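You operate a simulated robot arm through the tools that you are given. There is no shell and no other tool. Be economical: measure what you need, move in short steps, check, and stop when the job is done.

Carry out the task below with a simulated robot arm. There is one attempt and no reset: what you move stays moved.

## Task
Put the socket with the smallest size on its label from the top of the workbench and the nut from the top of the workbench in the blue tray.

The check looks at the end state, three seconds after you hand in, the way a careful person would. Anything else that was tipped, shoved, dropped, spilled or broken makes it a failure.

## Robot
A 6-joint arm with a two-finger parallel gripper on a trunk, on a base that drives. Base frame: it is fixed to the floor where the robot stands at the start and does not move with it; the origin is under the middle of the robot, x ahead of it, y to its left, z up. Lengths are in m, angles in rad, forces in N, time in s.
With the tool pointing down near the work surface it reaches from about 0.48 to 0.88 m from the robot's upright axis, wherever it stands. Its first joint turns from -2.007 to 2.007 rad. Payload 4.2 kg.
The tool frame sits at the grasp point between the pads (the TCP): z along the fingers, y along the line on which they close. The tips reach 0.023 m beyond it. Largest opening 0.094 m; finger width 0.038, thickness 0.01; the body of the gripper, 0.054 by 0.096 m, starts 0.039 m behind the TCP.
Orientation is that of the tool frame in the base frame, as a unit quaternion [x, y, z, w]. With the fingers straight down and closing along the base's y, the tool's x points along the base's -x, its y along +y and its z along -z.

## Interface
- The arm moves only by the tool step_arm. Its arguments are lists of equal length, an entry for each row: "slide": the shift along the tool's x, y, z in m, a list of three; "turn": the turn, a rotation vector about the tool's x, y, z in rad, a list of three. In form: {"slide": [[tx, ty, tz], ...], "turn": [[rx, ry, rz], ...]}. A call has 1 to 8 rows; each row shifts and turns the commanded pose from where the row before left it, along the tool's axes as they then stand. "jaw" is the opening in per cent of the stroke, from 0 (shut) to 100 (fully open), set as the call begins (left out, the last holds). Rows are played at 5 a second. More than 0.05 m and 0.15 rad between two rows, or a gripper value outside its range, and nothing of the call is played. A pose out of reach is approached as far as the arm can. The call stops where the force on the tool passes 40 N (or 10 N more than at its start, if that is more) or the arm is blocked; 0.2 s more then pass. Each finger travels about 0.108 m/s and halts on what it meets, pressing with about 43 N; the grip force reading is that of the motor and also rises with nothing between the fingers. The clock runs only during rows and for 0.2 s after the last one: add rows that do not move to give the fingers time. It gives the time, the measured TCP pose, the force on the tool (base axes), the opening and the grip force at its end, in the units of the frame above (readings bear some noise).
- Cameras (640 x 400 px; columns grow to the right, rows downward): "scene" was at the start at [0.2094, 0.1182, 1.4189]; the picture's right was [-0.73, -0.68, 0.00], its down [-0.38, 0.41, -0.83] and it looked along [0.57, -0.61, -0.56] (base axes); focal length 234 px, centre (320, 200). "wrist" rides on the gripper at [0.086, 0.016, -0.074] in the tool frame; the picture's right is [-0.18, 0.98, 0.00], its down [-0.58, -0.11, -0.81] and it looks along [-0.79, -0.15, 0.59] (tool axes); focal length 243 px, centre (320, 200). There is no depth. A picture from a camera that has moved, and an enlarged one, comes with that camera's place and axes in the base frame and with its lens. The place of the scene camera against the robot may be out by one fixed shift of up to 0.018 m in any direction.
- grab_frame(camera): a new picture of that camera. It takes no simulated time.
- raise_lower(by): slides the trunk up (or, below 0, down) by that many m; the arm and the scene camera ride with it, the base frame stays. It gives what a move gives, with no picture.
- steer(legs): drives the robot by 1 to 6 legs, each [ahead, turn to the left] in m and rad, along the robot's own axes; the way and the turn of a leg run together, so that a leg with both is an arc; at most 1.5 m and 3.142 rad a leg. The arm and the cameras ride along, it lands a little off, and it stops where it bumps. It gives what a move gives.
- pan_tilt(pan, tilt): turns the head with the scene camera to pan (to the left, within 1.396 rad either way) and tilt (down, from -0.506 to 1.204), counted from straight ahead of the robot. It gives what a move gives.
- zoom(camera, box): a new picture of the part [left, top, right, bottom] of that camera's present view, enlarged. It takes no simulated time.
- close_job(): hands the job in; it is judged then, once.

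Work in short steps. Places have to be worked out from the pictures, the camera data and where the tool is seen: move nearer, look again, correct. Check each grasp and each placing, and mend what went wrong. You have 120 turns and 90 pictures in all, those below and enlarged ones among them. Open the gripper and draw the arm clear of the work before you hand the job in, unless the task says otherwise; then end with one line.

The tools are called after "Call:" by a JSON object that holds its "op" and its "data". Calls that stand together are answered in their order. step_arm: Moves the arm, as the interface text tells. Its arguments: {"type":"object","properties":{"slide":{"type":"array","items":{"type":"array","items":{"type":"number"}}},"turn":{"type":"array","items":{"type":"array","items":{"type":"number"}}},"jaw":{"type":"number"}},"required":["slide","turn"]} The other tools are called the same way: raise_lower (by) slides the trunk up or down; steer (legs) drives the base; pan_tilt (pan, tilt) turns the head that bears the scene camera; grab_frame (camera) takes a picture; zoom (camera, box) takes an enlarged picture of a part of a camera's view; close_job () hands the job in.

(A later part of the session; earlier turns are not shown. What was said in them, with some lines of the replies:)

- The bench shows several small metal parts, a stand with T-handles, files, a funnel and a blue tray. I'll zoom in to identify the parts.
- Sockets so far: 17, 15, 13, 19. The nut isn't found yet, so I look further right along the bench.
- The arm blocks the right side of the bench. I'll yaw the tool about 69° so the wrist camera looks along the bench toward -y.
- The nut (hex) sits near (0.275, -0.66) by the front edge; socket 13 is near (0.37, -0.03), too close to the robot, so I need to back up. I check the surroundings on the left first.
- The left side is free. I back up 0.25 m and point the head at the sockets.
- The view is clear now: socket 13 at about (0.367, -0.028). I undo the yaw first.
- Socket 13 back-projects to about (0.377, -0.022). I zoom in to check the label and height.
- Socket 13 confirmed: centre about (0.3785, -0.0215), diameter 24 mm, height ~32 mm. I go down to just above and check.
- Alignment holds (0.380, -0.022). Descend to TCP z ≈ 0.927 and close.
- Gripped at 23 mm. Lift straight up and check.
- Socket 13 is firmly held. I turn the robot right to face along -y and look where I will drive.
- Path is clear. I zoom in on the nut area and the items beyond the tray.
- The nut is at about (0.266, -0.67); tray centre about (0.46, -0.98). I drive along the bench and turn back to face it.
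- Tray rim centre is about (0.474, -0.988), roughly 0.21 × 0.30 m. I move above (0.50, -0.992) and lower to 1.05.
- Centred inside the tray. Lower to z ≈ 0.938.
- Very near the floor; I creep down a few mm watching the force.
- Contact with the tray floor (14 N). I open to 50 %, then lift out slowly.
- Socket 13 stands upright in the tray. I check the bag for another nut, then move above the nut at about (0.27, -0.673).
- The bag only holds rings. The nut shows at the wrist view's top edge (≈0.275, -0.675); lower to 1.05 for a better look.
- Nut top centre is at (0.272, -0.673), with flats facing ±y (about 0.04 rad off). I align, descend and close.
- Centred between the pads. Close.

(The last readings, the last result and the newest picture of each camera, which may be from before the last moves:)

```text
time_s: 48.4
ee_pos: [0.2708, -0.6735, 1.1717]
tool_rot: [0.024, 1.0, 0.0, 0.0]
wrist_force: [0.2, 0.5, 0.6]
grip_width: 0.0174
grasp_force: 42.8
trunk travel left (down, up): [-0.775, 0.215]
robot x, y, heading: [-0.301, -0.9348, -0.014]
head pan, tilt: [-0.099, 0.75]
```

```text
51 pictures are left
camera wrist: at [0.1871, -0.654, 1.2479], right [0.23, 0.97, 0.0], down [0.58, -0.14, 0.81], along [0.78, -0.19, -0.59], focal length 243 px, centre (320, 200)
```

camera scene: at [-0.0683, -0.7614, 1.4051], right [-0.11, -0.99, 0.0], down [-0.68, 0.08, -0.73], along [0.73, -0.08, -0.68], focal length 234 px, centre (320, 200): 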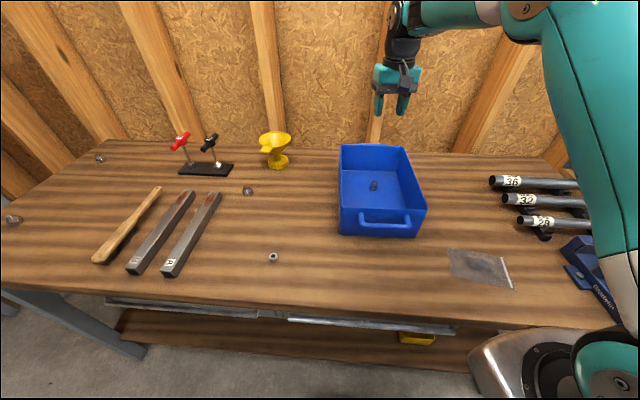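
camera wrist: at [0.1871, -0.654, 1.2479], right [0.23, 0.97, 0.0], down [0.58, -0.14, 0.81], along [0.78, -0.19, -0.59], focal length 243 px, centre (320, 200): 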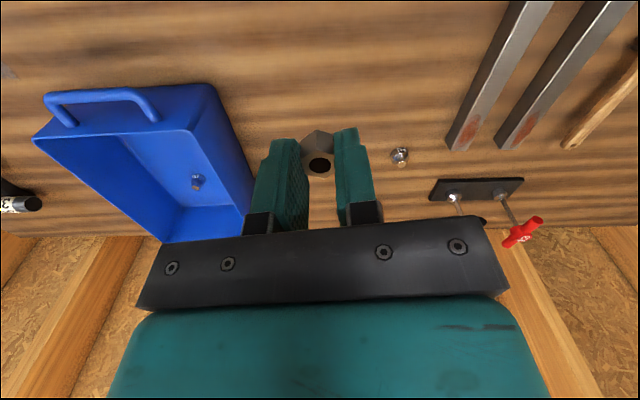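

Nut is held (17.4 mm). I carry it to above (0.55, -1.0), just beyond the socket in the tray.

Call:
{"op": "step_arm", "data": {"slide": [[-0.0296, -0.0313, 0], [-0.0296, -0.0313, 0], [-0.0296, -0.0313, 0], [-0.0296, -0.0313, 0], [-0.0296, -0.0313, 0], [-0.0296, -0.0313, 0], [-0.0296, -0.0313, 0], [-0.0296, -0.0313, 0]], "turn": [[0, 0, 0], [0, 0, 0], [0, 0, 0], [0, 0, 0], [0, 0, 0], [0, 0, 0], [0, 0, 0], [0, 0, 0]]}}

Call:
{"op": "step_arm", "data": {"slide": [[-0.0296, -0.0313, 0], [-0.0296, -0.0313, 0], [0, 0, 0.045], [0, 0, 0.045], [0, 0, 0.03], [0, 0, 0]], "turn": [[0, 0, 0], [0, 0, 0], [0, 0, 0.05], [0, 0, 0], [0, 0, 0], [0, 0, 0]]}}

Call:
{"op": "grab_frame", "data": {"camera": "wrist"}}

Call:
{"op": "grab_frame", "data": {"camera": "scene"}}

```text
time_s: 50.2
ee_pos: [0.4939, -0.9354, 1.1723]
tool_rot: [0.024, 1.0, 0.0, 0.0]
wrist_force: [-1.1, 0.7, 0.0]
grip_width: 0.0177
grasp_force: 42.7
trunk travel left (down, up): [-0.775, 0.215]
robot x, y, heading: [-0.3024, -0.9337, -0.012]
head pan, tilt: [-0.099, 0.75]
```

```text
time_s: 51.6
ee_pos: [0.5532, -1.0005, 1.0537]
tool_rot: [0.049, 0.999, 0.0, 0.0]
wrist_force: [0.6, -0.5, -0.8]
grip_width: 0.0175
grasp_force: 43.6
trunk travel left (down, up): [-0.775, 0.215]
robot x, y, heading: [-0.2983, -0.9363, -0.014]
head pan, tilt: [-0.099, 0.75]
```

```text
50 pictures are left
camera wrist: at [0.4693, -0.9768, 1.1277], right [0.28, 0.96, 0.0], down [0.57, -0.17, 0.81], along [0.77, -0.23, -0.59], focal length 243 px, centre (320, 200)
```

wrist: 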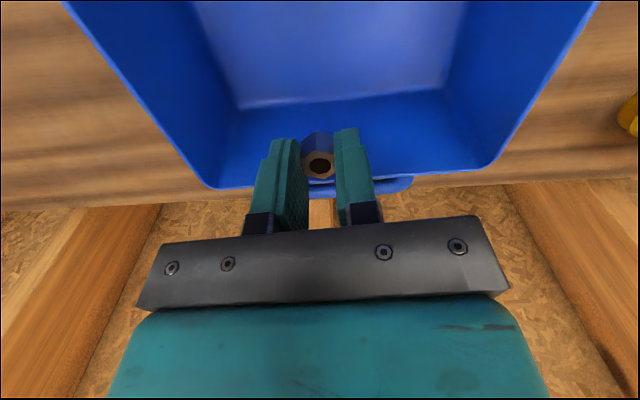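

```text
49 pictures are left
camera scene: at [-0.0685, -0.7614, 1.4051], right [-0.11, -0.99, 0.0], down [-0.68, 0.08, -0.73], along [0.73, -0.08, -0.68], focal length 234 px, centre (320, 200)
```

scene: 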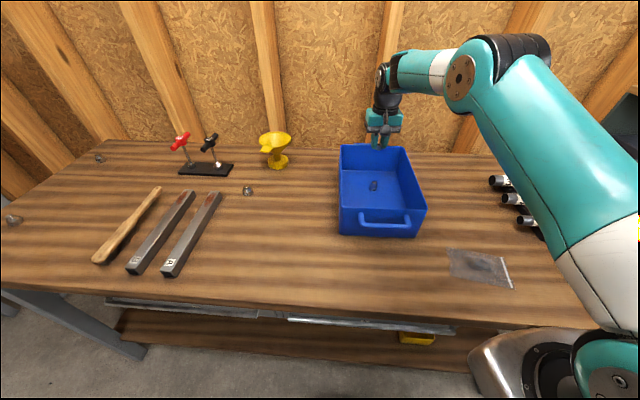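

Clear of all walls. I lower toward the floor.

Call:
{"op": "step_arm", "data": {"slide": [[0, 0, 0.04], [0, 0, 0.04], [0, 0, 0.025], [0, 0, 0.0125], [0, 0, 0]], "turn": [[0, 0, 0], [0, 0, 0], [0, 0, 0], [0, 0, 0], [0, 0, 0]]}}

Call:
{"op": "step_arm", "data": {"slide": [[0, 0, 0.001], [0, 0, 0.001], [0, 0, 0]], "turn": [[0, 0, 0], [0, 0, 0], [0, 0, 0]]}}

```text
time_s: 52.4
ee_pos: [0.5585, -1.001, 0.9627]
tool_rot: [0.051, 0.999, 0.001, 0.015]
wrist_force: [5.2, -0.8, 14.3]
grip_width: 0.0175
grasp_force: 43.3
trunk travel left (down, up): [-0.775, 0.215]
robot x, y, heading: [-0.3021, -0.9354, -0.012]
head pan, tilt: [-0.099, 0.75]
stopped in row 4: the force on the tool passed its limit (the readings are from after the stop); the commanded pose is now the measured one
```

```text
time_s: 53.2
ee_pos: [0.5598, -1.0008, 0.962]
tool_rot: [0.051, 0.999, 0.002, 0.015]
wrist_force: [7.6, 0.0, 33.9]
grip_width: 0.0176
grasp_force: 43.8
trunk travel left (down, up): [-0.775, 0.215]
robot x, y, heading: [-0.3006, -0.9342, -0.015]
head pan, tilt: [-0.099, 0.75]
```

Unexpected contact at z 0.962. I look before anything else.

Call:
{"op": "grab_frame", "data": {"camera": "scene"}}

Call:
{"op": "grab_frame", "data": {"camera": "wrist"}}

Call:
{"op": "zoom", "data": {"camera": "scene", "box": [320, 100, 448, 240]}}

```text
48 pictures are left
camera scene: at [-0.0697, -0.7613, 1.4056], right [-0.11, -0.99, 0.0], down [-0.68, 0.08, -0.73], along [0.73, -0.08, -0.68], focal length 234 px, centre (320, 200)
```

scene: 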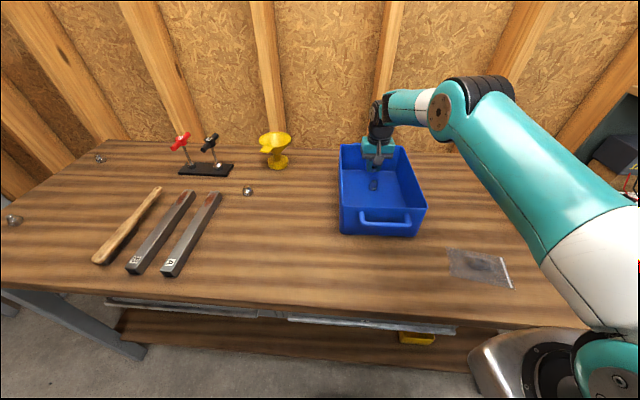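

```text
47 pictures are left
camera wrist: at [0.4745, -0.9765, 1.0348], right [0.28, 0.96, 0.01], down [0.54, -0.17, 0.82], along [0.79, -0.23, -0.57], focal length 243 px, centre (320, 200)
```

wrist: 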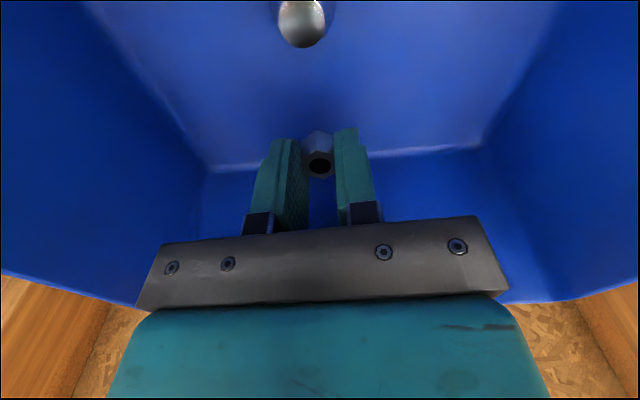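

```text
2.86 times, centred on (384, 170) of scene
camera zoom: at [-0.0697, -0.7613, 1.4056], right [-0.11, -0.99, 0.0], down [-0.68, 0.08, -0.73], along [0.73, -0.08, -0.68], focal length 669 px, centre (137, 286)
```

zoom: 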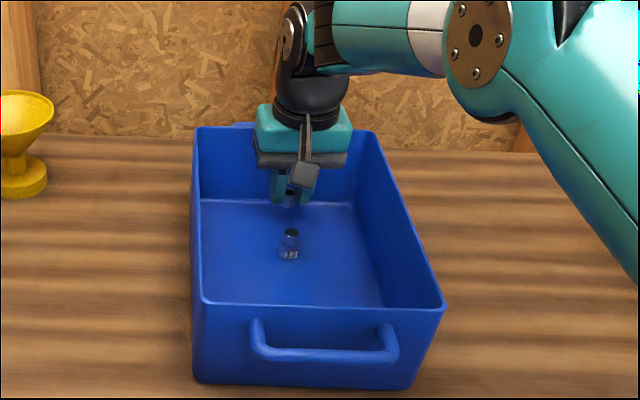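

The hand behind the fingers is resting on the tray's far rim. I lift back up and check that the tray hasn't moved.

Call:
{"op": "step_arm", "data": {"slide": [[0, 0, -0.01], [0, 0, -0.03], [0, 0, -0.04], [0, 0, -0.04], [0, 0, 0]], "turn": [[0, 0, 0], [0, 0, 0], [0, 0.03, 0], [0, 0, 0], [0, 0, 0]]}}

Call:
{"op": "grab_frame", "data": {"camera": "scene"}}

Call:
{"op": "grab_frame", "data": {"camera": "wrist"}}

```text
time_s: 54.4
ee_pos: [0.5564, -1.001, 1.0764]
tool_rot: [0.051, 0.999, 0.002, -0.005]
wrist_force: [-0.4, 0.2, -0.5]
grip_width: 0.0175
grasp_force: 42.6
trunk travel left (down, up): [-0.775, 0.215]
robot x, y, heading: [-0.3051, -0.9341, -0.017]
head pan, tilt: [-0.099, 0.75]
```

```text
45 pictures are left
camera scene: at [-0.0684, -0.7615, 1.4051], right [-0.11, -0.99, 0.0], down [-0.68, 0.08, -0.73], along [0.73, -0.08, -0.68], focal length 234 px, centre (320, 200)
```

scene: 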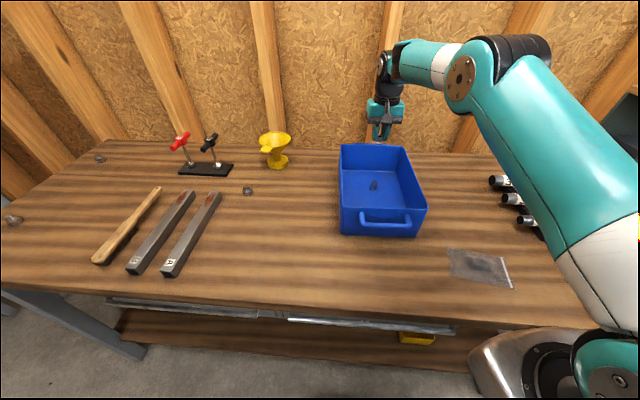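

```text
44 pictures are left
camera wrist: at [0.4745, -0.9774, 1.1532], right [0.28, 0.96, 0.0], down [0.58, -0.17, 0.8], along [0.77, -0.23, -0.6], focal length 243 px, centre (320, 200)
```

wrist: 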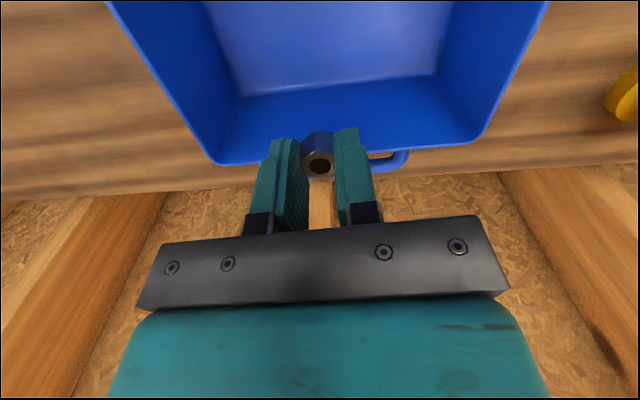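

Tray and socket are unchanged. I move nearer, to (0.455, -0.975), and check clearance with the scene camera.

Call:
{"op": "step_arm", "data": {"slide": [[0.035, 0.0053, 0], [0.035, 0.0053, 0], [0.0335, 0.0052, 0], [0, 0, 0.04], [0, 0, 0.04], [0, 0, 0]], "turn": [[0, -0.01, 0], [0, 0, 0], [0, 0, 0], [0, 0, 0], [0, 0, 0], [0, 0, 0]]}}

Call:
{"op": "zoom", "data": {"camera": "scene", "box": [320, 100, 448, 240]}}

Call:
{"op": "grab_frame", "data": {"camera": "wrist"}}

```text
time_s: 55.8
ee_pos: [0.4547, -0.9743, 0.9982]
tool_rot: [0.05, 0.999, 0.002, 0.0]
wrist_force: [-0.9, -0.5, -0.8]
grip_width: 0.0177
grasp_force: 43.3
trunk travel left (down, up): [-0.775, 0.215]
robot x, y, heading: [-0.3027, -0.9339, -0.014]
head pan, tilt: [-0.099, 0.75]
```

```text
2.86 times, centred on (384, 170) of scene
camera zoom: at [-0.0686, -0.7615, 1.4052], right [-0.11, -0.99, 0.0], down [-0.68, 0.08, -0.73], along [0.73, -0.08, -0.68], focal length 669 px, centre (137, 286)
```

zoom: 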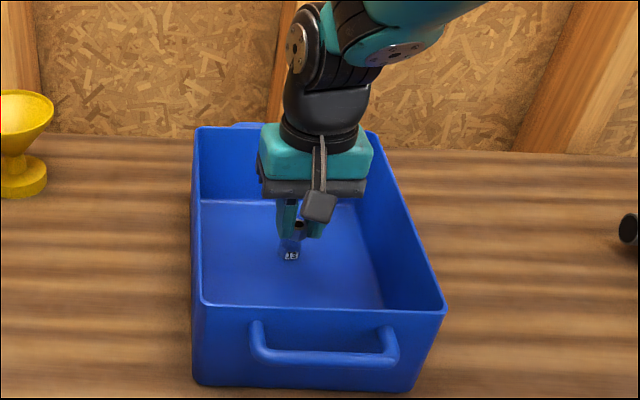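

```text
42 pictures are left
camera wrist: at [0.3726, -0.9511, 1.0721], right [0.28, 0.96, 0.0], down [0.57, -0.17, 0.81], along [0.77, -0.23, -0.59], focal length 243 px, centre (320, 200)
```

wrist: 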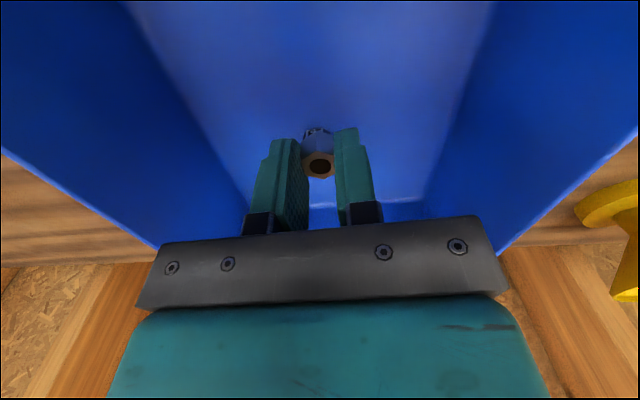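

Good room on all sides. I shift 8 mm further from the socket and go down.

Call:
{"op": "step_arm", "data": {"slide": [[0.008, 0, 0], [0, 0, 0.03], [0, 0, 0.02], [0, 0, 0.012], [0, 0, 0]], "turn": [[0, 0, 0], [0, 0, 0], [0, 0, 0], [0, 0, 0], [0, 0, 0]]}}

Call:
{"op": "grab_frame", "data": {"camera": "wrist"}}

```text
time_s: 57.0
ee_pos: [0.4485, -0.9745, 0.9359]
tool_rot: [0.051, 0.999, 0.001, 0.001]
wrist_force: [-0.2, 0.2, -0.3]
grip_width: 0.0174
grasp_force: 43.0
trunk travel left (down, up): [-0.775, 0.215]
robot x, y, heading: [-0.3005, -0.933, -0.013]
head pan, tilt: [-0.099, 0.75]
```

```text
41 pictures are left
camera wrist: at [0.3647, -0.9502, 1.0105], right [0.28, 0.96, 0.0], down [0.57, -0.17, 0.81], along [0.77, -0.23, -0.59], focal length 243 px, centre (320, 200)
```

wrist: 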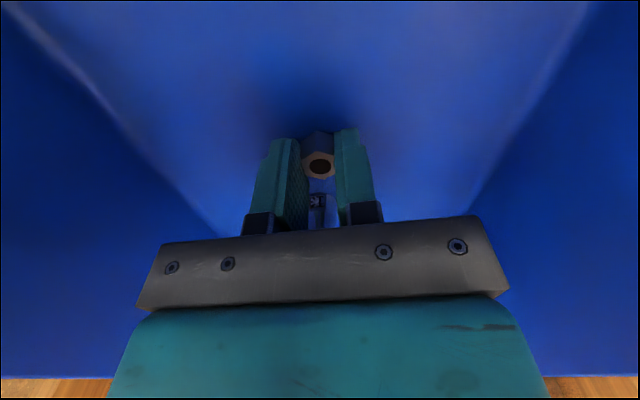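

Just above the floor with no contact. I lower 2 mm more, then open to 45 %.

Call:
{"op": "step_arm", "data": {"slide": [[0, 0, 0.001], [0, 0, 0.001], [0, 0, 0]], "turn": [[0, 0, 0], [0, 0, 0], [0, 0, 0]]}}

Call:
{"op": "step_arm", "data": {"slide": [[0, 0, 0], [0, 0, 0], [0, 0, 0]], "turn": [[0, 0, 0], [0, 0, 0], [0, 0, 0]], "jaw": 45}}

Call:
{"op": "step_arm", "data": {"slide": [[0, 0, -0.03], [0, 0, -0.045], [0, 0, -0.05], [0, 0, -0.05], [0, 0, -0.05], [0, 0, -0.05]], "turn": [[0, 0, 0], [0, 0, 0], [0, 0, 0], [0, 0, 0], [0, 0, 0], [0, 0, 0]]}}

Call:
{"op": "zoom", "data": {"camera": "scene", "box": [320, 120, 448, 240]}}

Call:
{"op": "grab_frame", "data": {"camera": "scene"}}

```text
time_s: 57.8
ee_pos: [0.4476, -0.9737, 0.9333]
tool_rot: [0.05, 0.999, 0.002, 0.0]
wrist_force: [-0.3, 0.4, 0.3]
grip_width: 0.0175
grasp_force: 43.0
trunk travel left (down, up): [-0.775, 0.215]
robot x, y, heading: [-0.3065, -0.9292, -0.018]
head pan, tilt: [-0.099, 0.75]
```

```text
time_s: 58.6
ee_pos: [0.4485, -0.9744, 0.9342]
tool_rot: [0.05, 0.999, 0.002, -0.001]
wrist_force: [0.0, 1.0, 0.2]
grip_width: 0.0424
grasp_force: 0.1
trunk travel left (down, up): [-0.775, 0.215]
robot x, y, heading: [-0.3038, -0.9304, -0.01]
head pan, tilt: [-0.099, 0.75]
```

```text
time_s: 60.0
ee_pos: [0.4474, -0.9744, 1.2077]
tool_rot: [0.051, 0.999, 0.001, -0.001]
wrist_force: [-0.2, -0.5, -0.3]
grip_width: 0.0425
grasp_force: 0.1
trunk travel left (down, up): [-0.775, 0.215]
robot x, y, heading: [-0.3019, -0.9317, -0.015]
head pan, tilt: [-0.099, 0.75]
```

```text
3.33 times, centred on (384, 180) of scene
camera zoom: at [-0.0681, -0.7615, 1.405], right [-0.11, -0.99, 0.0], down [-0.68, 0.08, -0.73], along [0.73, -0.08, -0.68], focal length 781 px, centre (107, 267)
```

zoom: 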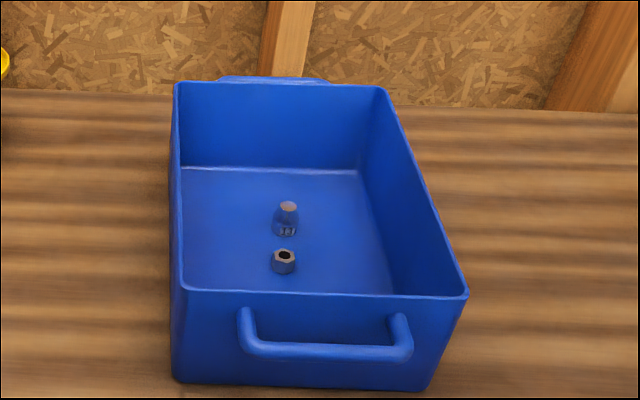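

```text
39 pictures are left
camera scene: at [-0.0681, -0.7615, 1.405], right [-0.11, -0.99, 0.0], down [-0.68, 0.08, -0.73], along [0.73, -0.08, -0.68], focal length 234 px, centre (320, 200)
```

scene: 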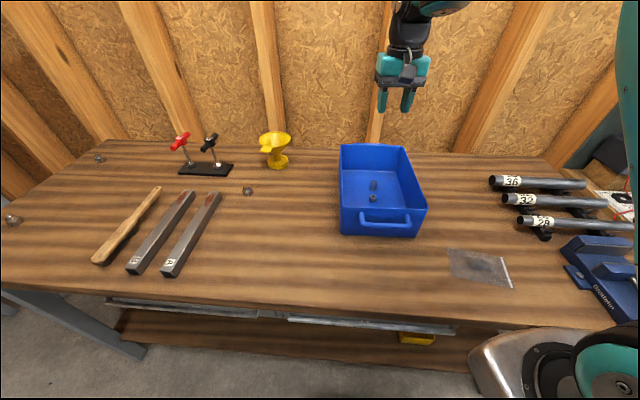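

Both parts stand in the tray and everything else looks untouched. I open the gripper fully, raise the arm a bit more, and hand in.

Call:
{"op": "step_arm", "data": {"slide": [[0, 0, -0.03], [0, 0, 0], [0, 0, 0]], "turn": [[0, 0, 0], [0, 0, 0], [0, 0, 0]], "jaw": 100}}

Call:
{"op": "close_job", "data": {}}

```text
time_s: 60.8
ee_pos: [0.4481, -0.9749, 1.2379]
tool_rot: [0.05, 0.999, 0.003, 0.0]
wrist_force: [0.3, 0.4, 0.0]
grip_width: 0.094
grasp_force: 0.0
trunk travel left (down, up): [-0.775, 0.215]
robot x, y, heading: [-0.3046, -0.9312, -0.011]
head pan, tilt: [-0.099, 0.75]
```

```text
The job is handed in.
```

Socket 13, the smallest label I found on the bench, and the hex nut are both standing in the blue tray; the gripper briefly touched down in the tray on the first try with the nut, but the pictures show nothing else moved.
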